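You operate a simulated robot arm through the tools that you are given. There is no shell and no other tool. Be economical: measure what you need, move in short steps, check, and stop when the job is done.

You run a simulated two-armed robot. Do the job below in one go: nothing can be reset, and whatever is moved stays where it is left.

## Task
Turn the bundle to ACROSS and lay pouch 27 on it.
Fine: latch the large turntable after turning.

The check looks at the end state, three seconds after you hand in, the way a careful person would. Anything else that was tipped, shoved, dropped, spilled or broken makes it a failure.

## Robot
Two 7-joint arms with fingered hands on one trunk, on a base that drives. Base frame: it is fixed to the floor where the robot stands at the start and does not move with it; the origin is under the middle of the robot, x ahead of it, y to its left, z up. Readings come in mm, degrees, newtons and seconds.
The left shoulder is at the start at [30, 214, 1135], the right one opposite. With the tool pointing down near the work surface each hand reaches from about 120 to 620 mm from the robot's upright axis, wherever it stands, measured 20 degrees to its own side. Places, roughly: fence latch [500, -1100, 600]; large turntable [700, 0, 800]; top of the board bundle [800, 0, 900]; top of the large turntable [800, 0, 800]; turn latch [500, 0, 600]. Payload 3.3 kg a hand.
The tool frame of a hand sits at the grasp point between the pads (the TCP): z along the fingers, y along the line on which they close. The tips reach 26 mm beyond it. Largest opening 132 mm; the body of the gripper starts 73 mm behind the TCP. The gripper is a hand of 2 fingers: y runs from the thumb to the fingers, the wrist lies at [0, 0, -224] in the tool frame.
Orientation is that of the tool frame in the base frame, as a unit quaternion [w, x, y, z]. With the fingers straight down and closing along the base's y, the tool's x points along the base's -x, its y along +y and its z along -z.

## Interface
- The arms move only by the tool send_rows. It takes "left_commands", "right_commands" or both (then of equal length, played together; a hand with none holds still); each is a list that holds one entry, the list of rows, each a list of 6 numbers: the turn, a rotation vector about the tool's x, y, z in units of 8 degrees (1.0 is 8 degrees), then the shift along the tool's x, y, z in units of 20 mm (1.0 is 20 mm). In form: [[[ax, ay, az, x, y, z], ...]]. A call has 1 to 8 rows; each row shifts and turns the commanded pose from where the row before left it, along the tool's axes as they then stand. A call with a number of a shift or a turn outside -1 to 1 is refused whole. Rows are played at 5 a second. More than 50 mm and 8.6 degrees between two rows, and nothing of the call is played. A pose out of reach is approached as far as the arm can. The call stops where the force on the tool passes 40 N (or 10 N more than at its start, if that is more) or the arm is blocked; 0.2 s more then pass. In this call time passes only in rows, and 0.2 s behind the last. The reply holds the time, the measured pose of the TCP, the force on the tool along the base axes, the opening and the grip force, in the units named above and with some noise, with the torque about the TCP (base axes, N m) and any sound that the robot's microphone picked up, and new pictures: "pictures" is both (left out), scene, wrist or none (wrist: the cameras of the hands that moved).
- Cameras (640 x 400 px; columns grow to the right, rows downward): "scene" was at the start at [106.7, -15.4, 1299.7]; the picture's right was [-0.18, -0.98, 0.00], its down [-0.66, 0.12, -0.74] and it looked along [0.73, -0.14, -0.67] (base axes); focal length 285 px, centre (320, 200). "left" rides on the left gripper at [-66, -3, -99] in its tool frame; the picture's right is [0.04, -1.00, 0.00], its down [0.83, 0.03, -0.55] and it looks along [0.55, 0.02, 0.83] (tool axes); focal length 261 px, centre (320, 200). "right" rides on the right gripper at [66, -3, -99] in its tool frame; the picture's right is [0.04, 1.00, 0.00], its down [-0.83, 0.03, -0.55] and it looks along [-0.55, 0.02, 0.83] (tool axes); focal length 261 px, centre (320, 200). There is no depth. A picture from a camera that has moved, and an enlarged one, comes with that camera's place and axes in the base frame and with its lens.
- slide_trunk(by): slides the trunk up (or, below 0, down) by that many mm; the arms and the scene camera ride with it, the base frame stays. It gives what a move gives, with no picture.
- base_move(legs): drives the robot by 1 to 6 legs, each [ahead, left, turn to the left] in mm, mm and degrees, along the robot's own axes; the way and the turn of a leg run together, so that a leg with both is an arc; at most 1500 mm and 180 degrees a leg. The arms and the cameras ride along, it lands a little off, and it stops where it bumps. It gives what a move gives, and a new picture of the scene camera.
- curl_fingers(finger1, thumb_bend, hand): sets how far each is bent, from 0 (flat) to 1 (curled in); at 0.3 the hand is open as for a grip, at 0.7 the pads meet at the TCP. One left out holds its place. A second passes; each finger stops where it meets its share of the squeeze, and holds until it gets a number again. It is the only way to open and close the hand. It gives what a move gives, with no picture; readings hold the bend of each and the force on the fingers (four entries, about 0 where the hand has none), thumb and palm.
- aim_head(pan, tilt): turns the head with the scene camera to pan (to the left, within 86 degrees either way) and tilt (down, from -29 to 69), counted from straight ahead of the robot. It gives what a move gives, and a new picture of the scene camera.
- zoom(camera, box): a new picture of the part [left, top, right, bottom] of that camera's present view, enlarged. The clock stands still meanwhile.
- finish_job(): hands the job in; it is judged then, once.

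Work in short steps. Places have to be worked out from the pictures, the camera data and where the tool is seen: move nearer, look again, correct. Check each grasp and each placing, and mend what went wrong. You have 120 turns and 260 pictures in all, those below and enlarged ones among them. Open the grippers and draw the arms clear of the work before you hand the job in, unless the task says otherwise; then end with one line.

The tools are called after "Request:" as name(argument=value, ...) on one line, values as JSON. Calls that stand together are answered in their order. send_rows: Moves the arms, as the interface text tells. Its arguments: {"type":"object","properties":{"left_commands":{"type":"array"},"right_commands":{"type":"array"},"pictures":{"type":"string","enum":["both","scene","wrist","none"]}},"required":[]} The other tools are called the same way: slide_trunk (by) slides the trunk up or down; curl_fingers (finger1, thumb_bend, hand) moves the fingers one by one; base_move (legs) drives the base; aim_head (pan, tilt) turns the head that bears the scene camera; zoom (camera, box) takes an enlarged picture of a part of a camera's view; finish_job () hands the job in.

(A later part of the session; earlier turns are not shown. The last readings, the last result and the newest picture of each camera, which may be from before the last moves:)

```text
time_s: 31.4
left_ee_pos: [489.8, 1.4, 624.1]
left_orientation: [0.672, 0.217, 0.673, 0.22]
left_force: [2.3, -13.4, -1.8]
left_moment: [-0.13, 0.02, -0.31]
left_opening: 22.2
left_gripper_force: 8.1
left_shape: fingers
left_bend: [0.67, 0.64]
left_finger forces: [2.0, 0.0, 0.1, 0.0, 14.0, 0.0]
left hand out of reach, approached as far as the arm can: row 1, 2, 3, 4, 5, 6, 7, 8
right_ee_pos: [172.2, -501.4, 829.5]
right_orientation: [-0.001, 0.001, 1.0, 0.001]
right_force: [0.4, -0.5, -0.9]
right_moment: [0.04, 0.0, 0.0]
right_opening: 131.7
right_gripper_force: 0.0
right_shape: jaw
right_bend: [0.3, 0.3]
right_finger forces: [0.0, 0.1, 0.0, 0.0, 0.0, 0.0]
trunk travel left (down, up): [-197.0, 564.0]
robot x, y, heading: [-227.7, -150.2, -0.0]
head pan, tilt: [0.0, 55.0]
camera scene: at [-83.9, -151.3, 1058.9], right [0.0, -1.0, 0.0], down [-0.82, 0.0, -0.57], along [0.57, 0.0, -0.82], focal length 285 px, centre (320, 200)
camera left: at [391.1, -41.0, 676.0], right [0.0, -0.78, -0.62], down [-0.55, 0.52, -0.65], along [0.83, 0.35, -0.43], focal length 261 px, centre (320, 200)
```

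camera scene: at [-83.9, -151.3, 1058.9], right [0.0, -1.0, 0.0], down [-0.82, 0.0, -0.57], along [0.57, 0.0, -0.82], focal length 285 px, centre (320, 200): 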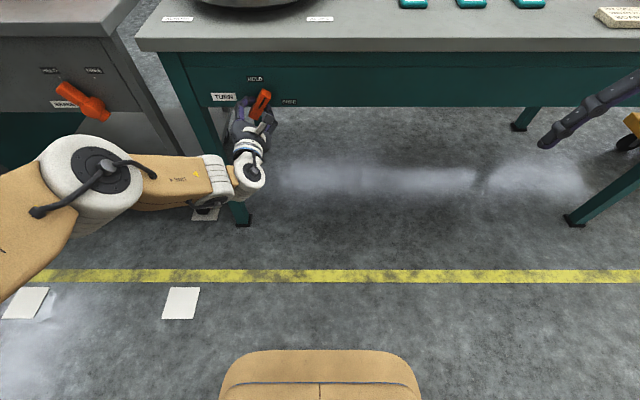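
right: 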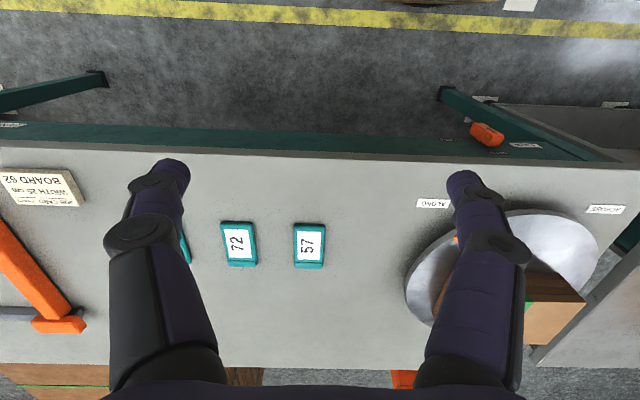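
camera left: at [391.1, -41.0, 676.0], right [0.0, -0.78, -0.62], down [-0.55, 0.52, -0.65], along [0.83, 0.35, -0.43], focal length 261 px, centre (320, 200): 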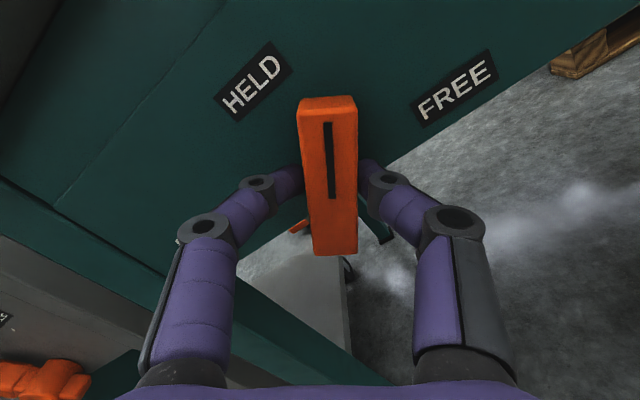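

The wrist's limit is at ~36° of roll. I'll release, straighten the hand, and push the upper end of the bar down the rest of the way with closed fingers.

Request:
curl_fingers(hand="left", finger1=0.4, thumb_bend=0.4)

Request:
send_rows(left_commands=[[[0, 0, 0, 0, 0, -1], [0, 0, 0, 0, 0, -1], [0, 0, -0.9, 0, 0, -1], [0, 0, -0.9, 0, 0, 0], [0, 0, -0.9, 0, 0, 0], [0, 0, -0.9, 0, 0, 0], [0, 0, -0.9, 0, 0, 0]]], pictures="none")

Request:
curl_fingers(hand="left", finger1=0.7, thumb_bend=0.7)

Request:
zoom(camera="left", box=[0, 0, 640, 400])

```text
time_s: 32.4
left_ee_pos: [488.6, 1.9, 623.0]
left_orientation: [0.672, 0.217, 0.673, 0.219]
left_force: [0.0, 0.6, -0.7]
left_moment: [-0.04, -0.01, 0.02]
left_opening: 100.1
left_gripper_force: 0.1
left_shape: fingers
left_bend: [0.4, 0.4]
left_finger forces: [0.0, 0.0, 0.1, 0.1, 0.1, 0.1]
right_ee_pos: [172.5, -501.6, 829.3]
right_orientation: [0.001, 0.001, 1.0, 0.0]
right_force: [0.5, -0.6, 0.0]
right_moment: [0.01, -0.01, -0.04]
right_opening: 132.0
right_gripper_force: 0.0
right_shape: jaw
right_bend: [0.3, 0.3]
right_finger forces: [0.1, 0.1, 0.1, 0.0, 0.1, 0.0]
trunk travel left (down, up): [-197.0, 564.0]
robot x, y, heading: [-225.1, -149.8, -0.2]
head pan, tilt: [0.0, 55.0]
```

```text
time_s: 34.0
left_ee_pos: [468.4, -0.5, 623.6]
left_orientation: [0.707, -0.001, 0.707, 0.001]
left_force: [0.5, -0.3, -0.6]
left_moment: [0.01, -0.01, 0.03]
left_opening: 99.6
left_gripper_force: 0.1
left_shape: fingers
left_bend: [0.4, 0.4]
left_finger forces: [0.1, 0.0, 0.1, 0.0, 0.0, 0.0]
left hand out of reach, approached as far as the arm can: row 1, 2
right_ee_pos: [172.6, -502.4, 830.0]
right_orientation: [0.0, 0.001, 1.0, 0.001]
right_force: [-0.8, 0.1, 0.5]
right_moment: [0.01, -0.02, 0.01]
right_opening: 132.2
right_gripper_force: 0.0
right_shape: jaw
right_bend: [0.3, 0.3]
right_finger forces: [0.0, 0.1, 0.0, 0.0, 0.1, 0.1]
trunk travel left (down, up): [-197.0, 564.0]
robot x, y, heading: [-228.1, -150.5, -0.1]
head pan, tilt: [0.0, 55.0]
```

```text
time_s: 35.0
left_ee_pos: [468.1, -0.2, 623.2]
left_orientation: [0.707, -0.001, 0.707, 0.001]
left_force: [-10.2, -2.5, -0.3]
left_moment: [-0.01, 0.0, -0.1]
left_opening: 10.6
left_gripper_force: 7.6
left_shape: fingers
left_bend: [0.68, 0.69]
left_finger forces: [6.1, 0.1, 0.1, 0.0, 9.9, 0.0]
right_ee_pos: [171.8, -501.5, 829.0]
right_orientation: [0.0, 0.0, 1.0, 0.001]
right_force: [-0.2, 0.5, 0.6]
right_moment: [0.01, 0.02, 0.01]
right_opening: 132.0
right_gripper_force: 0.1
right_shape: jaw
right_bend: [0.3, 0.3]
right_finger forces: [0.0, 0.0, 0.0, 0.0, 0.0, 0.0]
trunk travel left (down, up): [-197.0, 564.0]
robot x, y, heading: [-227.4, -148.7, 0.1]
head pan, tilt: [0.0, 55.0]
```

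```text
1.00 times, centred on (320, 200) of left (not enlarged: the box is as wide or as high as the picture)
camera zoom: at [369.6, -3.5, 690.6], right [0.0, -1.0, -0.04], down [-0.55, 0.03, -0.83], along [0.83, 0.03, -0.55], focal length 261 px, centre (320, 200)
```

zoom: 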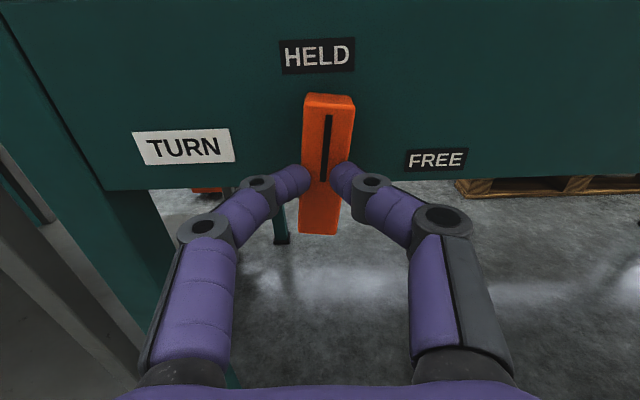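

The retract was short, so the roll-back brought the bar nearly upright again. I open, retract properly, and re-stage the base a bit right/forward for pushing room.

Request:
curl_fingers(hand="left", finger1=0.4, thumb_bend=0.4)

Request:
send_rows(left_commands=[[[0, 0, 0, 0, 0, -1], [0, 0, 0, 0, 0, -1], [0, 0, 0, 0, 0, -1]]], pictures="none")

Request:
curl_fingers(hand="left", finger1=0.7, thumb_bend=0.7)

Request:
base_move(legs=[[20, -50, 0]])

Request:
send_rows(left_commands=[[[0, 0, 0, -0.5, 0.8, 0], [0, 0, 0, -0.5, 0.8, 0], [0, 0, 0, -0.5, 0.8, 0], [0, 0, 0, 0, 0.8, 0], [0, 0, 0, 0, 0.8, 0]]], pictures="wrist")

```text
time_s: 36.0
left_ee_pos: [469.0, 0.5, 624.5]
left_orientation: [0.707, -0.001, 0.707, 0.001]
left_force: [0.1, -0.3, 0.2]
left_moment: [0.01, -0.01, 0.02]
left_opening: 99.8
left_gripper_force: 0.0
left_shape: fingers
left_bend: [0.4, 0.4]
left_finger forces: [0.0, 0.0, 0.0, 0.0, 0.0, 0.1]
right_ee_pos: [173.3, -501.0, 829.7]
right_orientation: [0.0, 0.001, 1.0, 0.001]
right_force: [0.4, -0.5, -0.3]
right_moment: [0.03, 0.01, 0.0]
right_opening: 131.9
right_gripper_force: 0.0
right_shape: jaw
right_bend: [0.3, 0.3]
right_finger forces: [0.1, 0.1, 0.0, 0.1, 0.0, 0.0]
trunk travel left (down, up): [-197.0, 564.0]
robot x, y, heading: [-226.2, -152.1, -0.0]
head pan, tilt: [0.0, 55.0]
```

```text
time_s: 36.8
left_ee_pos: [413.7, -2.6, 622.9]
left_orientation: [0.706, -0.003, 0.708, 0.002]
left_force: [0.1, -0.6, -0.2]
left_moment: [-0.02, 0.0, 0.0]
left_opening: 100.0
left_gripper_force: 0.1
left_shape: fingers
left_bend: [0.4, 0.4]
left_finger forces: [0.0, 0.0, 0.0, 0.1, 0.0, 0.1]
left hand out of reach, approached as far as the arm can: row 3
right_ee_pos: [173.3, -500.9, 829.0]
right_orientation: [0.0, 0.001, 1.0, 0.001]
right_force: [0.0, -0.1, -0.2]
right_moment: [-0.01, -0.01, -0.01]
right_opening: 131.9
right_gripper_force: 0.0
right_shape: jaw
right_bend: [0.3, 0.3]
right_finger forces: [0.1, 0.0, 0.0, 0.1, 0.0, 0.1]
trunk travel left (down, up): [-197.0, 564.0]
robot x, y, heading: [-226.9, -151.9, -0.2]
head pan, tilt: [0.0, 55.0]
```

```text
time_s: 37.8
left_ee_pos: [414.0, -3.0, 622.8]
left_orientation: [0.706, -0.003, 0.708, 0.002]
left_force: [-0.7, -0.5, -0.1]
left_moment: [-0.01, 0.0, -0.03]
left_opening: 1.9
left_gripper_force: 0.0
left_shape: fingers
left_bend: [0.7, 0.7]
left_finger forces: [0.0, 0.0, 0.1, 0.1, 0.1, 0.0]
right_ee_pos: [173.7, -502.3, 829.4]
right_orientation: [0.0, 0.001, 1.0, 0.001]
right_force: [-0.2, -0.3, 0.2]
right_moment: [0.01, -0.03, 0.03]
right_opening: 131.8
right_gripper_force: 0.1
right_shape: jaw
right_bend: [0.3, 0.3]
right_finger forces: [0.0, 0.1, 0.0, 0.0, 0.0, 0.0]
trunk travel left (down, up): [-197.0, 564.0]
robot x, y, heading: [-224.9, -148.0, -0.0]
head pan, tilt: [0.0, 55.0]
```

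```text
time_s: 38.8
left_ee_pos: [433.3, -54.0, 622.9]
left_orientation: [0.706, -0.002, 0.708, 0.002]
left_force: [-1.2, 0.7, -0.7]
left_moment: [0.02, 0.0, -0.02]
left_opening: 2.0
left_gripper_force: 0.0
left_shape: fingers
left_bend: [0.7, 0.7]
left_finger forces: [0.0, 0.0, 0.0, 0.0, 0.0, 0.0]
right_ee_pos: [192.5, -552.3, 829.6]
right_orientation: [0.0, 0.001, 1.0, 0.001]
right_force: [0.5, 0.2, 0.6]
right_moment: [-0.02, 0.0, 0.0]
right_opening: 131.7
right_gripper_force: 0.1
right_shape: jaw
right_bend: [0.3, 0.3]
right_finger forces: [0.0, 0.0, 0.0, 0.1, 0.0, 0.1]
trunk travel left (down, up): [-197.0, 564.0]
robot x, y, heading: [-209.0, -203.8, -0.0]
head pan, tilt: [0.0, 55.0]
camera scene: at [-63.9, -200.9, 1058.9], right [0.0, -1.0, 0.0], down [-0.82, 0.0, -0.57], along [0.57, 0.0, -0.82], focal length 285 px, centre (320, 200)
```

scene: 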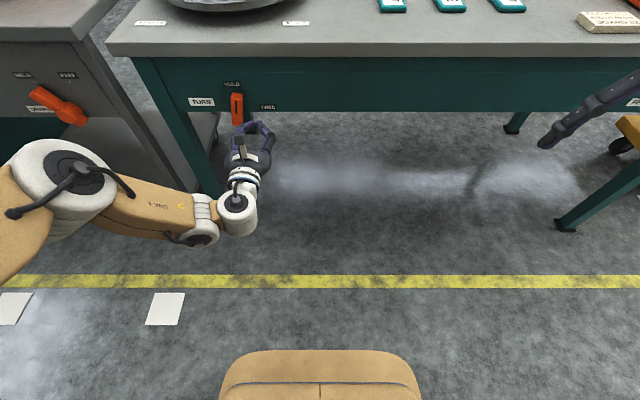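

```text
time_s: 40.0
left_ee_pos: [455.4, 21.0, 648.9]
left_orientation: [0.706, -0.002, 0.708, 0.001]
left_force: [0.0, -0.3, 0.9]
left_moment: [-0.02, -0.03, -0.03]
left_opening: 2.0
left_gripper_force: 0.0
left_shape: fingers
left_bend: [0.7, 0.7]
left_finger forces: [0.0, 0.0, 0.0, 0.1, 0.0, 0.1]
left hand out of reach, approached as far as the arm can: row 1, 2, 3, 4
right_ee_pos: [192.3, -551.7, 829.1]
right_orientation: [0.001, 0.0, 1.0, 0.001]
right_force: [0.2, 0.2, 0.4]
right_moment: [-0.01, 0.0, -0.01]
right_opening: 132.1
right_gripper_force: 0.0
right_shape: jaw
right_bend: [0.3, 0.3]
right_finger forces: [0.1, 0.0, 0.0, 0.1, 0.0, 0.0]
trunk travel left (down, up): [-197.0, 564.0]
robot x, y, heading: [-203.2, -201.6, -0.1]
head pan, tilt: [0.0, 55.0]
camera left: at [357.8, 17.8, 716.0], right [0.0, -1.0, -0.04], down [-0.56, 0.03, -0.83], along [0.83, 0.03, -0.56], focal length 261 px, centre (320, 200)
```

left: 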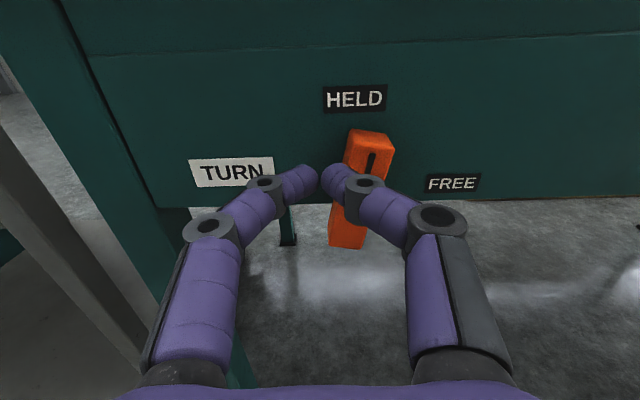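

Bar is tilted ~20°. I place the closed tips just left of its upper end and move forward beside it.

Request:
send_rows(left_commands=[[[0, 0, 0, -0.3, 0.6, 0], [0, 0, 0, 0, 0, 0.6], [0, 0, 0, 0, 0, 0.6], [0, 0, 0, 0, 0, 0.6]]], pictures="wrist")

```text
time_s: 41.0
left_ee_pos: [493.4, 34.4, 656.5]
left_orientation: [0.706, -0.003, 0.708, 0.001]
left_force: [-0.4, 0.9, -0.1]
left_moment: [0.02, 0.0, 0.02]
left_opening: 1.6
left_gripper_force: 0.1
left_shape: fingers
left_bend: [0.7, 0.7]
left_finger forces: [0.0, 0.0, 0.0, 0.1, 0.4, 0.1]
left hand out of reach, approached as far as the arm can: row 1
right_ee_pos: [193.4, -552.4, 830.7]
right_orientation: [0.0, 0.001, 1.0, 0.0]
right_force: [0.2, 0.2, -0.5]
right_moment: [0.01, -0.08, 0.0]
right_opening: 131.7
right_gripper_force: 0.0
right_shape: jaw
right_bend: [0.3, 0.3]
right_finger forces: [0.1, 0.0, 0.1, 0.0, 0.0, 0.1]
trunk travel left (down, up): [-197.0, 564.0]
robot x, y, heading: [-207.5, -199.7, -0.1]
head pan, tilt: [0.0, 55.0]
camera left: at [395.3, 30.7, 722.9], right [0.01, -1.0, -0.04], down [-0.56, 0.03, -0.83], along [0.83, 0.03, -0.55], focal length 261 px, centre (320, 200)
```

left: 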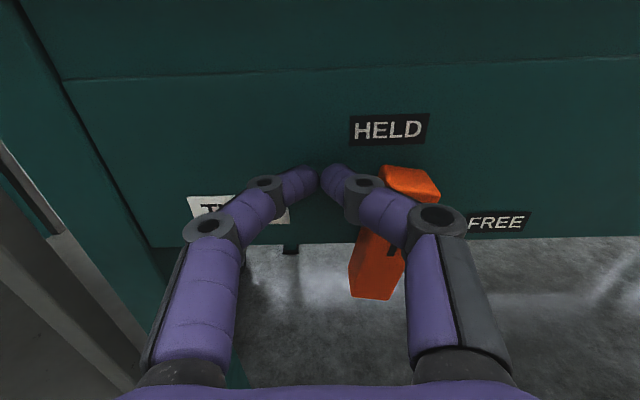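

Pushing right along the bar's arc.

Request:
send_rows(left_commands=[[[0, 0, 0, 0, -0.6, 0], [0, 0, 0, 0, -0.6, 0], [0, 0, 0, 0.1, -0.6, 0], [0, 0, 0, 0.2, -0.5, 0]]], pictures="wrist")

```text
time_s: 42.0
left_ee_pos: [493.1, -12.6, 649.0]
left_orientation: [0.706, -0.002, 0.708, 0.002]
left_force: [-0.2, -0.2, 0.7]
left_moment: [-0.02, -0.02, 0.02]
left_opening: 1.6
left_gripper_force: 0.5
left_shape: fingers
left_bend: [0.7, 0.7]
left_finger forces: [0.1, 0.1, 0.0, 0.0, 0.2, 0.0]
right_ee_pos: [193.0, -552.6, 829.8]
right_orientation: [0.0, 0.001, 1.0, 0.001]
right_force: [-0.2, 0.7, 0.7]
right_moment: [-0.02, 0.0, -0.05]
right_opening: 131.9
right_gripper_force: 0.0
right_shape: jaw
right_bend: [0.3, 0.3]
right_finger forces: [0.1, 0.0, 0.0, 0.0, 0.0, 0.0]
trunk travel left (down, up): [-197.0, 564.0]
robot x, y, heading: [-209.0, -203.8, 0.1]
head pan, tilt: [0.0, 55.0]
camera left: at [394.8, -15.3, 716.0], right [0.01, -1.0, -0.04], down [-0.56, 0.03, -0.83], along [0.83, 0.03, -0.55], focal length 261 px, centre (320, 200)
```

left: 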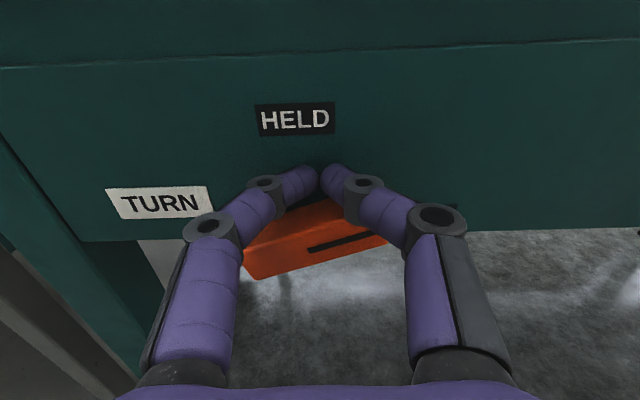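

Nearly horizontal; a bit more right and press down until it stops.

Request:
send_rows(left_commands=[[[0, 0, 0, 0, -0.6, 0], [0, 0, 0, 0.3, -0.3, 0], [0, 0, 0, 0.3, 0, 0], [0, 0, 0, 0.3, 0, 0]]], pictures="wrist")

```text
time_s: 43.0
left_ee_pos: [493.6, -29.2, 633.0]
left_orientation: [0.708, -0.002, 0.706, 0.001]
left_force: [-1.1, -0.9, 8.9]
left_moment: [0.07, -0.07, 0.01]
left_opening: 1.6
left_gripper_force: 4.8
left_shape: fingers
left_bend: [0.7, 0.7]
left_finger forces: [5.4, 0.0, 0.1, 0.1, 4.1, 0.0]
right_ee_pos: [191.9, -553.2, 830.4]
right_orientation: [-0.001, 0.001, 1.0, 0.001]
right_force: [0.4, -0.2, -0.4]
right_moment: [0.02, 0.02, 0.0]
right_opening: 131.6
right_gripper_force: 0.0
right_shape: jaw
right_bend: [0.3, 0.3]
right_finger forces: [0.1, 0.0, 0.0, 0.0, 0.0, 0.0]
trunk travel left (down, up): [-197.0, 564.0]
robot x, y, heading: [-206.7, -204.3, -0.3]
head pan, tilt: [0.0, 55.0]
camera left: at [395.2, -33.3, 700.9], right [0.01, -1.0, -0.04], down [-0.55, 0.03, -0.83], along [0.83, 0.03, -0.55], focal length 261 px, centre (320, 200)
```

left: 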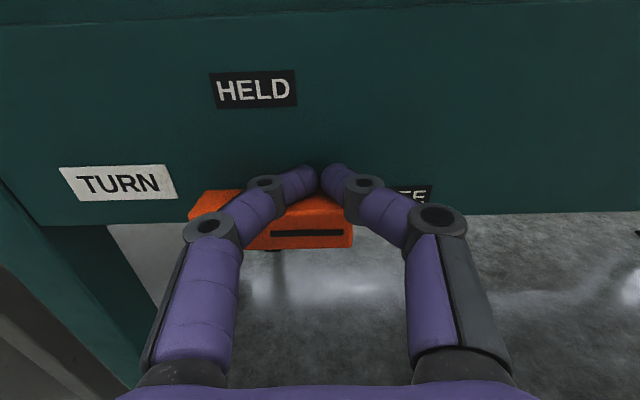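

It met a stop (9 N) at horizontal. I lift slightly, retract and check.

Request:
send_rows(left_commands=[[[0, 0, 0, -0.5, 0, 0], [0, 0, 0, -0.5, 0, 0], [0, 0, 0, 0, 0, -0.8], [0, 0, 0, 0, 0, -0.8]]], pictures="wrist")

```text
time_s: 44.0
left_ee_pos: [460.7, -29.2, 649.5]
left_orientation: [0.706, -0.002, 0.708, 0.001]
left_force: [0.5, 0.4, -0.9]
left_moment: [-0.01, -0.01, 0.0]
left_opening: 1.5
left_gripper_force: 0.1
left_shape: fingers
left_bend: [0.7, 0.7]
left_finger forces: [0.1, 0.1, 0.0, 0.0, 0.1, 0.0]
right_ee_pos: [193.5, -552.0, 829.5]
right_orientation: [0.0, 0.001, 1.0, 0.0]
right_force: [0.4, -0.6, 0.1]
right_moment: [0.0, 0.01, 0.02]
right_opening: 131.7
right_gripper_force: 0.1
right_shape: jaw
right_bend: [0.3, 0.3]
right_finger forces: [0.1, 0.1, 0.1, 0.0, 0.0, 0.0]
trunk travel left (down, up): [-197.0, 564.0]
robot x, y, heading: [-207.1, -197.6, -0.3]
head pan, tilt: [0.0, 55.0]
camera left: at [363.3, -32.8, 717.6], right [0.01, -1.0, -0.04], down [-0.56, 0.03, -0.83], along [0.83, 0.03, -0.55], focal length 261 px, centre (320, 200)
```

left: 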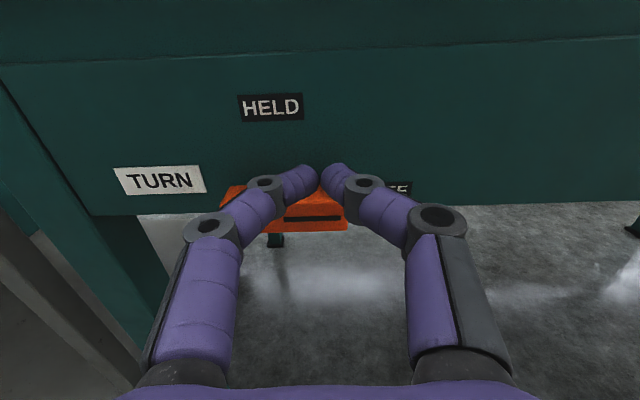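

Lever is at FREE. Now back off and raise the trunk so the left hand can go over the table to the turntable peg.

Request:
base_move(legs=[[-100, 0, 0]])

Request:
slide_trunk(by=220)

Request:
send_rows(left_commands=[[[0, 1, 0, -1, 0, 0], [0, 1, 0, -1, 0, 0], [0, 1, 0, -1, 0, 0], [0, 1, 0, -1, 0, 0], [0, 1, 0, -1, 0, 0], [0, 1, 0, -0.5, 0, -0.5], [0, 1, 0, 0, 0, -0.5], [0, 1, 0, 0, 0, -0.5]]], pictures="none")

```text
time_s: 45.1
left_ee_pos: [359.0, -29.8, 651.4]
left_orientation: [0.707, -0.002, 0.708, 0.001]
left_force: [0.3, 0.0, -0.7]
left_moment: [0.02, -0.01, 0.02]
left_opening: 1.9
left_gripper_force: 0.1
left_shape: fingers
left_bend: [0.7, 0.7]
left_finger forces: [0.0, 0.0, 0.0, 0.0, 0.0, 0.0]
right_ee_pos: [89.9, -552.3, 829.6]
right_orientation: [0.0, 0.0, 1.0, 0.001]
right_force: [-0.6, 0.0, -0.9]
right_moment: [-0.01, -0.01, 0.01]
right_opening: 131.7
right_gripper_force: 0.0
right_shape: jaw
right_bend: [0.3, 0.3]
right_finger forces: [0.1, 0.0, 0.0, 0.0, 0.0, 0.1]
trunk travel left (down, up): [-197.0, 564.0]
robot x, y, heading: [-309.9, -198.3, -0.0]
head pan, tilt: [0.0, 55.0]
camera scene: at [-166.7, -200.6, 1058.9], right [0.0, -1.0, 0.0], down [-0.82, 0.0, -0.57], along [0.57, 0.0, -0.82], focal length 285 px, centre (320, 200)
```

scene: 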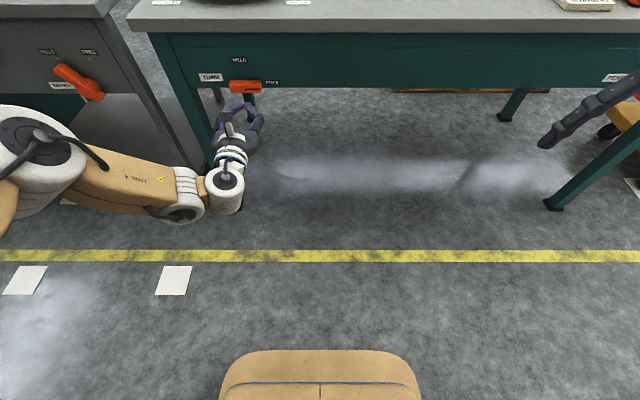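

```text
time_s: 47.4
left_ee_pos: [358.9, -29.7, 870.2]
left_orientation: [0.706, -0.004, 0.708, 0.002]
left_force: [0.5, 0.6, 0.3]
left_moment: [-0.03, 0.03, -0.01]
left_opening: 1.6
left_gripper_force: 0.0
left_shape: fingers
left_bend: [0.7, 0.7]
left_finger forces: [0.1, 0.1, 0.1, 0.0, 0.0, 0.1]
right_ee_pos: [90.3, -551.4, 1050.0]
right_orientation: [-0.001, 0.0, 1.0, 0.001]
right_force: [-1.1, 0.6, -0.1]
right_moment: [-0.01, 0.01, 0.06]
right_opening: 131.9
right_gripper_force: 0.1
right_shape: jaw
right_bend: [0.3, 0.3]
right_finger forces: [0.0, 0.0, 0.0, 0.0, 0.0, 0.1]
trunk travel left (down, up): [-417.0, 344.0]
robot x, y, heading: [-310.2, -199.9, -0.2]
head pan, tilt: [0.0, 55.0]
```

```text
time_s: 49.2
left_ee_pos: [372.2, -35.2, 977.2]
left_orientation: [0.29, -0.001, 0.957, -0.009]
left_force: [-0.1, 0.0, -0.1]
left_moment: [0.0, 0.0, 0.02]
left_opening: 1.7
left_gripper_force: 0.0
left_shape: fingers
left_bend: [0.7, 0.7]
left_finger forces: [0.0, 0.0, 0.0, 0.1, 0.0, 0.1]
left hand out of reach, approached as far as the arm can: row 7, 8
right_ee_pos: [89.5, -552.7, 1049.0]
right_orientation: [0.0, 0.0, 1.0, 0.001]
right_force: [-0.5, -0.4, -0.3]
right_moment: [0.0, -0.04, -0.04]
right_opening: 131.9
right_gripper_force: 0.1
right_shape: jaw
right_bend: [0.3, 0.3]
right_finger forces: [0.1, 0.0, 0.0, 0.1, 0.0, 0.0]
trunk travel left (down, up): [-417.0, 344.0]
robot x, y, heading: [-311.0, -200.8, -0.1]
head pan, tilt: [0.0, 55.0]
```

Bringing the hand back toward the robot and fully vertical.

Request:
send_rows(left_commands=[[[0, 0, 0, 0.8, 0, -0.6], [0, 0, 0, 0.8, 0, -0.6], [0, 0, 0, 0.8, 0, -0.6], [0, 1, 0, 0.8, 0, -0.6], [0, 1, 0, 0.8, 0, -0.5], [0, 1, 0, 1, 0, -0.3], [0, 1, 0, 1, 0, -0.2], [0, 0.2, 0, 1, 0, 0]]], pictures="none")

Request:
aim_head(pan=15, tilt=35)

```text
time_s: 51.0
left_ee_pos: [199.6, -44.7, 982.2]
left_orientation: [0.0, 0.001, 1.0, -0.009]
left_force: [0.3, 0.7, 0.1]
left_moment: [-0.02, -0.02, 0.02]
left_opening: 1.7
left_gripper_force: 0.0
left_shape: fingers
left_bend: [0.7, 0.7]
left_finger forces: [0.1, 0.0, 0.0, 0.0, 0.0, 0.0]
left hand out of reach, approached as far as the arm can: row 7
right_ee_pos: [89.8, -550.0, 1050.0]
right_orientation: [0.0, -0.001, 1.0, 0.001]
right_force: [-0.5, -0.5, -0.1]
right_moment: [-0.02, -0.03, 0.02]
right_opening: 132.1
right_gripper_force: 0.1
right_shape: jaw
right_bend: [0.3, 0.3]
right_finger forces: [0.0, 0.0, 0.0, 0.0, 0.1, 0.0]
trunk travel left (down, up): [-417.0, 344.0]
robot x, y, heading: [-310.1, -203.8, 0.1]
head pan, tilt: [0.0, 55.0]
```

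```text
time_s: 51.9
left_ee_pos: [200.1, -44.5, 982.5]
left_orientation: [0.001, 0.002, 1.0, -0.009]
left_force: [-0.9, -0.2, 0.2]
left_moment: [0.0, 0.02, -0.01]
left_opening: 1.9
left_gripper_force: 0.1
left_shape: fingers
left_bend: [0.7, 0.7]
left_finger forces: [0.0, 0.0, 0.0, 0.0, 0.0, 0.0]
right_ee_pos: [89.0, -552.0, 1049.4]
right_orientation: [0.0, 0.0, 1.0, 0.001]
right_force: [-0.1, 0.0, 0.3]
right_moment: [0.02, -0.02, 0.0]
right_opening: 132.2
right_gripper_force: 0.0
right_shape: jaw
right_bend: [0.3, 0.3]
right_finger forces: [0.0, 0.1, 0.0, 0.0, 0.0, 0.1]
trunk travel left (down, up): [-417.0, 344.0]
robot x, y, heading: [-312.0, -199.0, -0.1]
head pan, tilt: [15.0, 35.0]
camera scene: at [-199.6, -177.9, 1310.4], right [0.26, -0.97, 0.0], down [-0.55, -0.15, -0.82], along [0.79, 0.21, -0.57], focal length 285 px, centre (320, 200)
```

scene: 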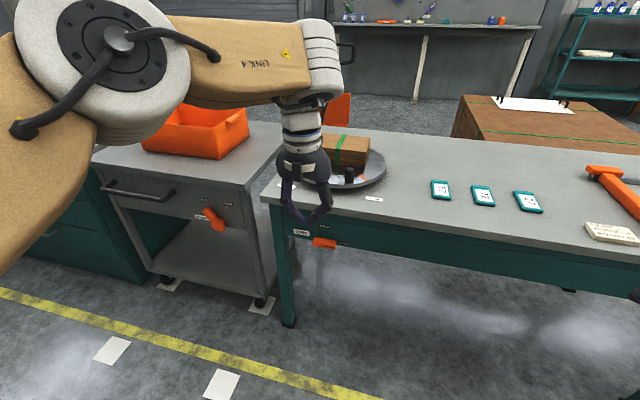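

Hand vertical and high (z 982). Driving forward to working distance for the turntable.

Request:
base_move(legs=[[315, 60, 0]])

Request:
aim_head(pan=10, tilt=48)

Request:
zoom(camera="left", box=[0, 0, 640, 400])

```text
time_s: 54.0
left_ee_pos: [511.6, 14.2, 982.9]
left_orientation: [0.001, 0.002, 1.0, -0.009]
left_force: [0.7, -0.4, -0.9]
left_moment: [0.02, 0.01, 0.01]
left_opening: 1.6
left_gripper_force: 0.1
left_shape: fingers
left_bend: [0.7, 0.7]
left_finger forces: [0.0, 0.1, 0.0, 0.0, 0.1, 0.0]
right_ee_pos: [401.0, -492.8, 1048.9]
right_orientation: [-0.001, 0.001, 1.0, 0.001]
right_force: [0.5, -0.1, 0.5]
right_moment: [0.02, -0.01, -0.01]
right_opening: 131.9
right_gripper_force: 0.1
right_shape: jaw
right_bend: [0.3, 0.3]
right_finger forces: [0.0, 0.0, 0.0, 0.0, 0.0, 0.0]
trunk travel left (down, up): [-417.0, 344.0]
robot x, y, heading: [2.7, -139.7, 0.0]
head pan, tilt: [15.0, 35.0]
camera scene: at [112.7, -118.5, 1310.3], right [0.26, -0.97, 0.0], down [-0.56, -0.15, -0.82], along [0.79, 0.21, -0.57], focal length 285 px, centre (320, 200)
```

scene: 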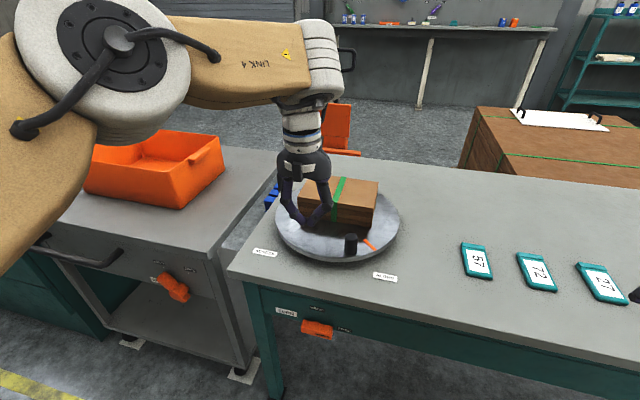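

```text
time_s: 54.7
left_ee_pos: [511.5, 12.6, 982.3]
left_orientation: [0.001, 0.002, 1.0, -0.008]
left_force: [-0.4, 0.4, 0.1]
left_moment: [0.01, 0.01, 0.01]
left_opening: 1.9
left_gripper_force: 0.1
left_shape: fingers
left_bend: [0.7, 0.7]
left_finger forces: [0.0, 0.0, 0.0, 0.1, 0.1, 0.0]
right_ee_pos: [400.2, -493.7, 1050.6]
right_orientation: [0.0, 0.0, 1.0, 0.001]
right_force: [0.5, 0.4, 1.0]
right_moment: [0.01, 0.03, -0.02]
right_opening: 131.9
right_gripper_force: 0.0
right_shape: jaw
right_bend: [0.3, 0.3]
right_finger forces: [0.0, 0.0, 0.0, 0.0, 0.0, 0.1]
trunk travel left (down, up): [-417.0, 344.0]
robot x, y, heading: [-0.5, -138.0, 0.0]
head pan, tilt: [10.0, 48.0]
camera scene: at [104.4, -127.7, 1291.5], right [0.17, -0.98, 0.0], down [-0.73, -0.13, -0.67], along [0.66, 0.12, -0.74], focal length 285 px, centre (320, 200)
```

scene: 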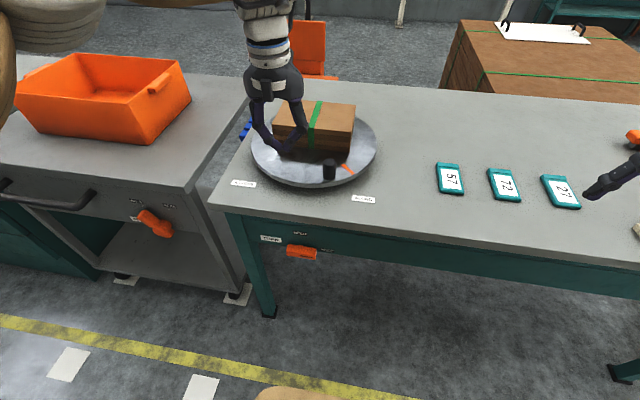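

```text
1.00 times, centred on (320, 200) of left (not enlarged: the box is as wide or as high as the picture)
camera zoom: at [577.0, 12.7, 1082.8], right [-0.05, -1.0, 0.02], down [-0.83, 0.05, 0.55], along [-0.55, 0.01, -0.83], focal length 261 px, centre (320, 200)
```

zoom: 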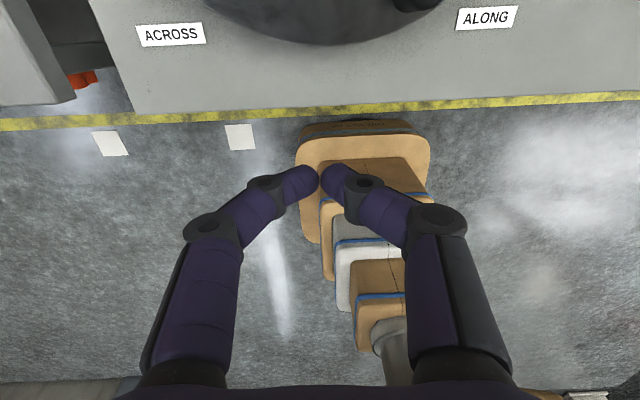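

Labels triangulate to (576,±151), z≈785, so the turntable centre is about (727,0). I move the left hand above the peg to view it with the wrist camera.

Request:
send_rows(left_commands=[[[0, 0, 0, -0.7, -0.5, 0], [0, 0, 0, -0.7, -0.5, 0], [0, 0, 0, -0.7, -0.5, 0], [0, 0, 0, -0.7, -0.5, 0], [0, 0, 0, -0.7, -0.5, 0], [0, 0, 0, -0.7, -0.5, 0], [0, 0, 0, -0.7, -0.5, 0]]], pictures="none")

Request:
curl_fingers(hand="left", finger1=0.4, thumb_bend=0.4)

Request:
zoom(camera="left", box=[0, 0, 640, 400])

Request:
zoom(camera="scene", box=[220, 60, 420, 220])

```text
time_s: 56.3
left_ee_pos: [520.7, 1.0, 983.1]
left_orientation: [0.001, 0.001, 1.0, -0.009]
left_force: [0.4, 0.3, 0.4]
left_moment: [0.0, 0.03, 0.03]
left_opening: 1.8
left_gripper_force: 0.1
left_shape: fingers
left_bend: [0.7, 0.7]
left_finger forces: [0.0, 0.0, 0.0, 0.1, 0.0, 0.1]
left hand out of reach, approached as far as the arm can: row 1, 2, 3, 4, 5, 6, 7
right_ee_pos: [401.6, -492.7, 1050.2]
right_orientation: [0.0, 0.001, 1.0, 0.001]
right_force: [-0.1, 0.3, 0.2]
right_moment: [-0.01, 0.0, 0.0]
right_opening: 131.5
right_gripper_force: 0.1
right_shape: jaw
right_bend: [0.3, 0.3]
right_finger forces: [0.1, 0.1, 0.1, 0.0, 0.1, 0.0]
trunk travel left (down, up): [-417.0, 344.0]
robot x, y, heading: [1.6, -140.3, 0.1]
head pan, tilt: [10.0, 48.0]
```

```text
time_s: 57.3
left_ee_pos: [520.4, 1.5, 982.4]
left_orientation: [0.001, 0.001, 1.0, -0.009]
left_force: [-0.1, -0.3, 0.5]
left_moment: [-0.05, -0.02, 0.03]
left_opening: 100.0
left_gripper_force: 0.0
left_shape: fingers
left_bend: [0.4, 0.4]
left_finger forces: [0.1, 0.0, 0.1, 0.0, 0.0, 0.0]
right_ee_pos: [401.7, -494.4, 1050.4]
right_orientation: [0.0, 0.001, 1.0, 0.001]
right_force: [0.0, -1.0, -0.1]
right_moment: [-0.02, 0.0, -0.02]
right_opening: 131.9
right_gripper_force: 0.1
right_shape: jaw
right_bend: [0.3, 0.3]
right_finger forces: [0.1, 0.0, 0.0, 0.0, 0.0, 0.1]
trunk travel left (down, up): [-417.0, 344.0]
robot x, y, heading: [0.6, -139.2, 0.1]
head pan, tilt: [10.0, 48.0]
```

```text
1.00 times, centred on (320, 200) of left (not enlarged: the box is as wide or as high as the picture)
camera zoom: at [586.2, 0.1, 1082.7], right [-0.05, -1.0, 0.02], down [-0.83, 0.05, 0.55], along [-0.55, 0.01, -0.83], focal length 261 px, centre (320, 200)
```

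zoom: 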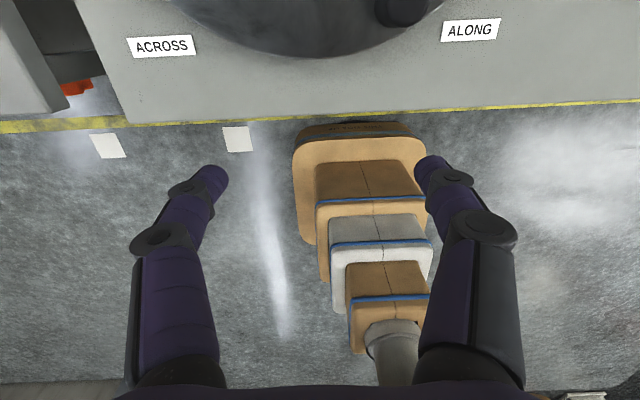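

```text
2.50 times, centred on (320, 140) of scene
camera zoom: at [104.3, -127.7, 1291.4], right [0.17, -0.98, 0.0], down [-0.73, -0.13, -0.67], along [0.66, 0.12, -0.74], focal length 713 px, centre (320, 350)
```

zoom: 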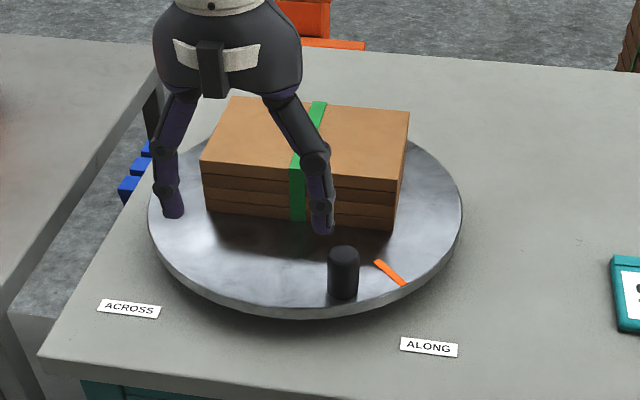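

The arm is at its forward reach at this height; driving the base 90 mm closer puts the hand over the peg zone (about (610,-60)).

Request:
base_move(legs=[[95, -10, 0]])

Request:
send_rows(left_commands=[[[0, 0, 0, 0.3, -0.7, 0], [0, 0, 0, 0, -0.7, 0], [0, 0, 0, 0, -0.6, 0], [0, 0, 0, 0, -0.5, 0]]], pictures="wrist")

```text
time_s: 58.5
left_ee_pos: [616.6, -9.9, 981.8]
left_orientation: [0.0, 0.003, 1.0, -0.009]
left_force: [0.5, 0.0, -0.9]
left_moment: [-0.02, 0.0, -0.01]
left_opening: 99.8
left_gripper_force: 0.1
left_shape: fingers
left_bend: [0.4, 0.4]
left_finger forces: [0.1, 0.0, 0.0, 0.0, 0.0, 0.1]
right_ee_pos: [497.9, -502.4, 1050.0]
right_orientation: [-0.001, 0.001, 1.0, 0.002]
right_force: [1.6, -0.4, -0.6]
right_moment: [-0.02, 0.06, -0.02]
right_opening: 131.8
right_gripper_force: 0.0
right_shape: jaw
right_bend: [0.3, 0.3]
right_finger forces: [0.0, 0.0, 0.0, 0.0, 0.0, 0.0]
trunk travel left (down, up): [-417.0, 344.0]
robot x, y, heading: [98.2, -150.7, -0.3]
head pan, tilt: [10.0, 48.0]
camera scene: at [201.0, -138.0, 1291.3], right [0.17, -0.98, 0.0], down [-0.73, -0.13, -0.67], along [0.66, 0.12, -0.74], focal length 285 px, centre (320, 200)
```

scene: 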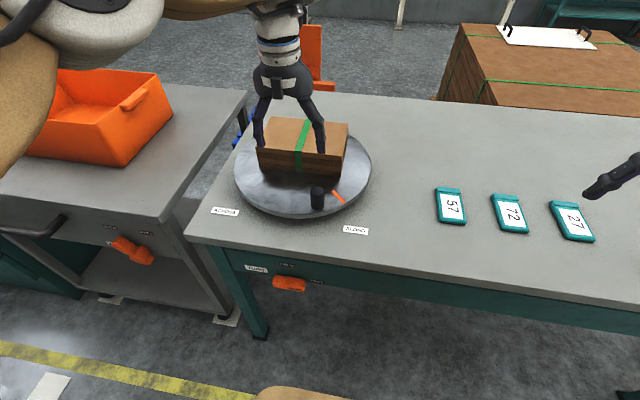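

```text
time_s: 59.5
left_ee_pos: [603.3, -57.6, 984.0]
left_orientation: [0.001, -0.002, 1.0, -0.012]
left_force: [0.6, 0.2, -0.3]
left_moment: [0.01, 0.0, 0.02]
left_opening: 99.9
left_gripper_force: 0.0
left_shape: fingers
left_bend: [0.4, 0.4]
left_finger forces: [0.0, 0.0, 0.0, 0.0, 0.0, 0.0]
left hand out of reach, approached as far as the arm can: row 3, 4
right_ee_pos: [495.8, -503.1, 1049.1]
right_orientation: [0.001, 0.0, 1.0, 0.001]
right_force: [0.2, 0.5, 0.4]
right_moment: [-0.02, -0.01, 0.03]
right_opening: 131.7
right_gripper_force: 0.0
right_shape: jaw
right_bend: [0.3, 0.3]
right_finger forces: [0.0, 0.0, 0.0, 0.0, 0.1, 0.0]
trunk travel left (down, up): [-417.0, 344.0]
robot x, y, heading: [95.2, -149.8, -0.3]
head pan, tilt: [10.0, 48.0]
camera left: at [670.4, -58.4, 1084.1], right [-0.04, -1.0, 0.02], down [-0.83, 0.04, 0.55], along [-0.55, 0.0, -0.83], focal length 261 px, centre (320, 200)
```

left: 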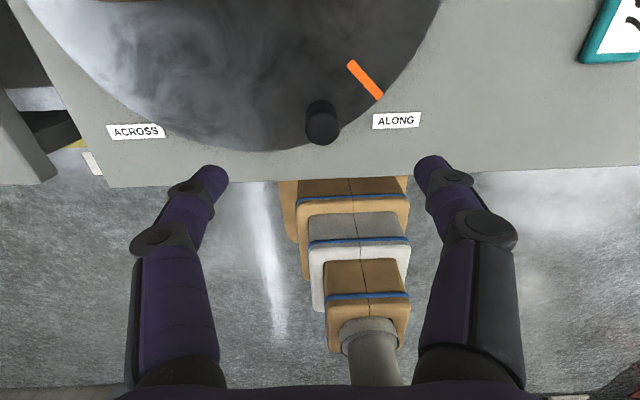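

Peg is at about (604,-62), top ≈868, plate ≈808. I descend with the open hand around it.

Request:
send_rows(left_commands=[[[0, 0, 0, 0, -0.1, 0.9], [0, 0, 0, 0, -0.1, 0.9], [0, 0, 0, 0, -0.05, 0.9], [0, 0, 0, 0, 0, 0.9]]], pictures="both")

```text
time_s: 60.5
left_ee_pos: [601.6, -68.2, 909.4]
left_orientation: [0.001, 0.002, 1.0, -0.01]
left_force: [-0.4, -0.4, 0.1]
left_moment: [0.02, 0.01, -0.01]
left_opening: 99.7
left_gripper_force: 0.0
left_shape: fingers
left_bend: [0.4, 0.4]
left_finger forces: [0.0, 0.0, 0.0, 0.0, 0.0, 0.1]
right_ee_pos: [497.3, -503.5, 1049.3]
right_orientation: [0.001, 0.001, 1.0, 0.001]
right_force: [0.9, 0.1, -0.3]
right_moment: [0.0, -0.01, -0.02]
right_opening: 131.7
right_gripper_force: 0.0
right_shape: jaw
right_bend: [0.3, 0.3]
right_finger forces: [0.1, 0.0, 0.0, 0.0, 0.0, 0.0]
trunk travel left (down, up): [-417.0, 344.0]
robot x, y, heading: [92.3, -147.2, -0.2]
head pan, tilt: [10.0, 48.0]
camera scene: at [199.5, -137.8, 1291.4], right [0.17, -0.98, 0.0], down [-0.73, -0.13, -0.67], along [0.66, 0.12, -0.74], focal length 285 px, centre (320, 200)
camera left: at [668.6, -69.6, 1009.7], right [-0.05, -1.0, 0.02], down [-0.83, 0.05, 0.55], along [-0.55, 0.01, -0.83], focal length 261 px, centre (320, 200)
```

scene: 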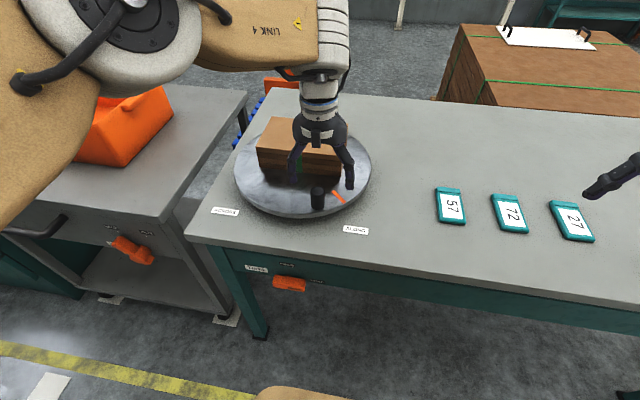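
left: 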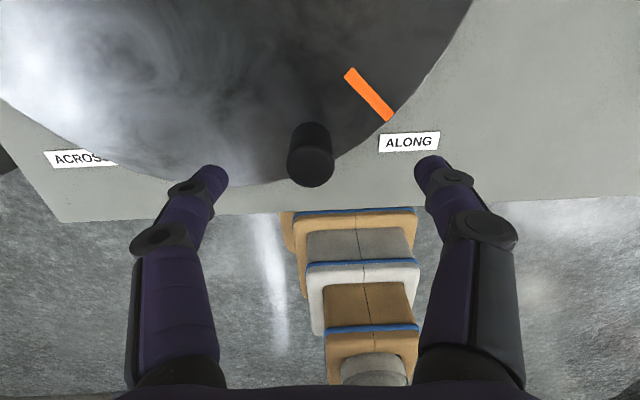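

Aligned within a few mm. Descending further around the peg and closing.

Request:
send_rows(left_commands=[[[0, 0, 0, 0, 0.2, 0.8], [0, 0, 0, 0, 0, 0.8], [0, 0, 0, 0, 0, 0.8], [0, 0, 0, 0, 0, 0.5]]], pictures="wrist")

```text
time_s: 61.5
left_ee_pos: [602.4, -65.8, 854.9]
left_orientation: [0.004, 0.002, 1.0, -0.009]
left_force: [-0.7, -0.6, 12.7]
left_moment: [0.74, -0.01, -0.06]
left_opening: 104.5
left_gripper_force: 5.9
left_shape: fingers
left_bend: [0.39, 0.4]
left_finger forces: [11.7, 0.0, 0.0, 0.0, 0.1, 0.0]
right_ee_pos: [494.3, -504.4, 1049.5]
right_orientation: [0.0, 0.001, 1.0, 0.001]
right_force: [-0.4, -0.3, 0.8]
right_moment: [-0.01, 0.02, 0.02]
right_opening: 131.9
right_gripper_force: 0.1
right_shape: jaw
right_bend: [0.3, 0.3]
right_finger forces: [0.0, 0.1, 0.0, 0.0, 0.0, 0.1]
trunk travel left (down, up): [-417.0, 344.0]
robot x, y, heading: [91.4, -147.6, -0.3]
head pan, tilt: [10.0, 48.0]
camera left: at [668.7, -67.3, 954.4], right [-0.05, -1.0, 0.02], down [-0.84, 0.05, 0.55], along [-0.55, 0.01, -0.84], focal length 261 px, centre (320, 200)
```

left: 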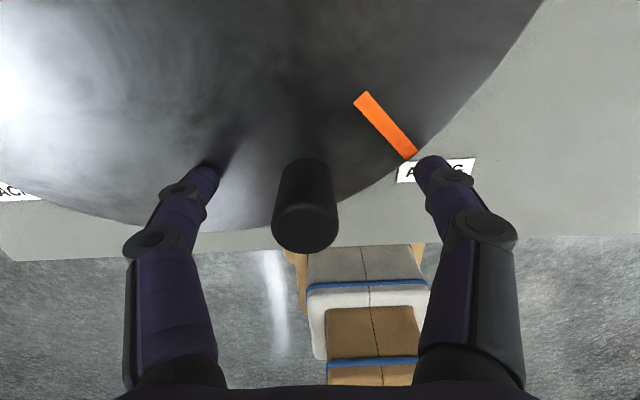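

A fingertip touches the plate (so plate top ≈825). Raise 8 mm, then close on the peg.

Request:
send_rows(left_commands=[[[0, 0, 0, 0, 0.1, -0.6]]], pictures="none")

Request:
curl_fingers(hand="left", finger1=0.65, thumb_bend=0.65)

Request:
zoom(camera="left", box=[0, 0, 640, 400])

```text
time_s: 61.9
left_ee_pos: [602.5, -63.0, 863.8]
left_orientation: [0.001, 0.003, 1.0, -0.009]
left_force: [0.1, 0.1, -0.4]
left_moment: [0.0, -0.01, 0.01]
left_opening: 100.4
left_gripper_force: 0.0
left_shape: fingers
left_bend: [0.4, 0.4]
left_finger forces: [0.0, 0.0, 0.1, 0.1, 0.1, 0.0]
right_ee_pos: [495.1, -503.2, 1051.2]
right_orientation: [0.0, 0.001, 1.0, 0.0]
right_force: [-0.1, 0.1, -0.3]
right_moment: [0.01, -0.01, -0.01]
right_opening: 131.9
right_gripper_force: 0.1
right_shape: jaw
right_bend: [0.3, 0.3]
right_finger forces: [0.0, 0.0, 0.0, 0.0, 0.0, 0.0]
trunk travel left (down, up): [-417.0, 344.0]
robot x, y, heading: [99.0, -152.4, 0.0]
head pan, tilt: [10.0, 48.0]
```

```text
time_s: 62.9
left_ee_pos: [602.8, -61.5, 864.5]
left_orientation: [0.001, 0.003, 1.0, -0.009]
left_force: [2.2, 2.3, -2.1]
left_moment: [0.0, -0.01, -0.01]
left_opening: 26.0
left_gripper_force: 2.5
left_shape: fingers
left_bend: [0.61, 0.64]
left_finger forces: [3.5, 0.0, 0.0, 0.1, 1.7, 0.0]
right_ee_pos: [495.9, -503.2, 1048.8]
right_orientation: [-0.001, 0.001, 1.0, 0.001]
right_force: [-0.1, -0.3, -0.3]
right_moment: [-0.05, -0.02, -0.02]
right_opening: 131.7
right_gripper_force: 0.1
right_shape: jaw
right_bend: [0.3, 0.3]
right_finger forces: [0.1, 0.1, 0.1, 0.0, 0.0, 0.0]
trunk travel left (down, up): [-417.0, 344.0]
robot x, y, heading: [99.1, -155.9, -0.0]
head pan, tilt: [10.0, 48.0]
```

```text
1.00 times, centred on (320, 200) of left (not enlarged: the box is as wide or as high as the picture)
camera zoom: at [669.2, -63.9, 964.4], right [-0.05, -1.0, 0.02], down [-0.83, 0.05, 0.55], along [-0.55, 0.01, -0.83], focal length 261 px, centre (320, 200)
```

zoom: 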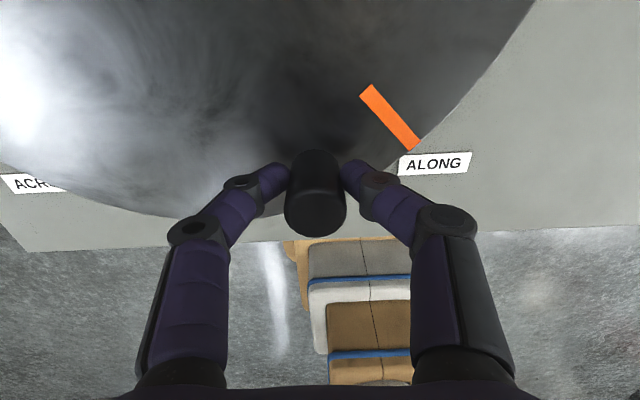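

Gripped lightly. I turn the plate clockwise along the arc about (727,0), rotating the hand with it, starting with 4 rows of 6°.

Request:
send_rows(left_commands=[[[0, 0, 0.75, 0.32, 0.665, 0], [0, 0, 0.75, 0.32, 0.665, 0], [0, 0, 0.75, 0.32, 0.665, 0], [0, 0, 0.75, 0.32, 0.665, 0]]], pictures="both")

```text
time_s: 63.9
left_ee_pos: [586.4, -5.8, 863.4]
left_orientation: [0.004, 0.211, 0.977, -0.01]
left_force: [5.2, 0.9, 2.3]
left_moment: [0.01, -0.13, -0.08]
left_opening: 26.4
left_gripper_force: 3.9
left_shape: fingers
left_bend: [0.61, 0.64]
left_finger forces: [5.1, 0.0, 0.1, 0.0, 1.7, 0.0]
right_ee_pos: [495.2, -502.7, 1049.2]
right_orientation: [0.0, 0.001, 1.0, 0.001]
right_force: [-0.1, -0.2, -0.4]
right_moment: [0.02, 0.0, -0.04]
right_opening: 132.0
right_gripper_force: 0.2
right_shape: jaw
right_bend: [0.3, 0.3]
right_finger forces: [0.0, 0.0, 0.0, 0.1, 0.0, 0.1]
trunk travel left (down, up): [-417.0, 344.0]
robot x, y, heading: [96.9, -148.0, -0.3]
head pan, tilt: [10.0, 48.0]
camera scene: at [199.6, -137.5, 1291.4], right [0.17, -0.98, 0.0], down [-0.73, -0.13, -0.67], along [0.66, 0.12, -0.74], focal length 285 px, centre (320, 200)
camera left: at [646.3, -33.8, 963.5], right [-0.45, -0.89, 0.02], down [-0.75, 0.38, 0.54], along [-0.49, 0.23, -0.84], focal length 261 px, centre (320, 200)
```

scene: 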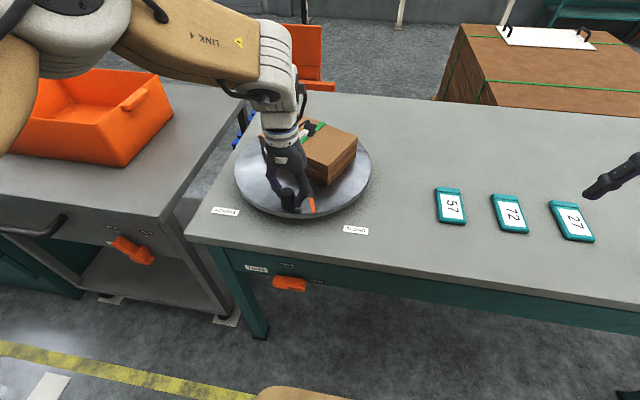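
left: 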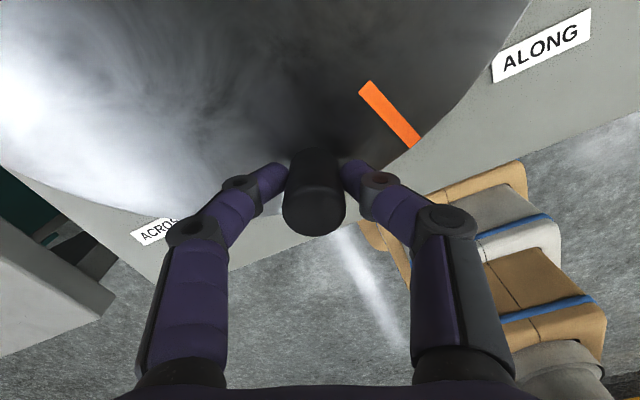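

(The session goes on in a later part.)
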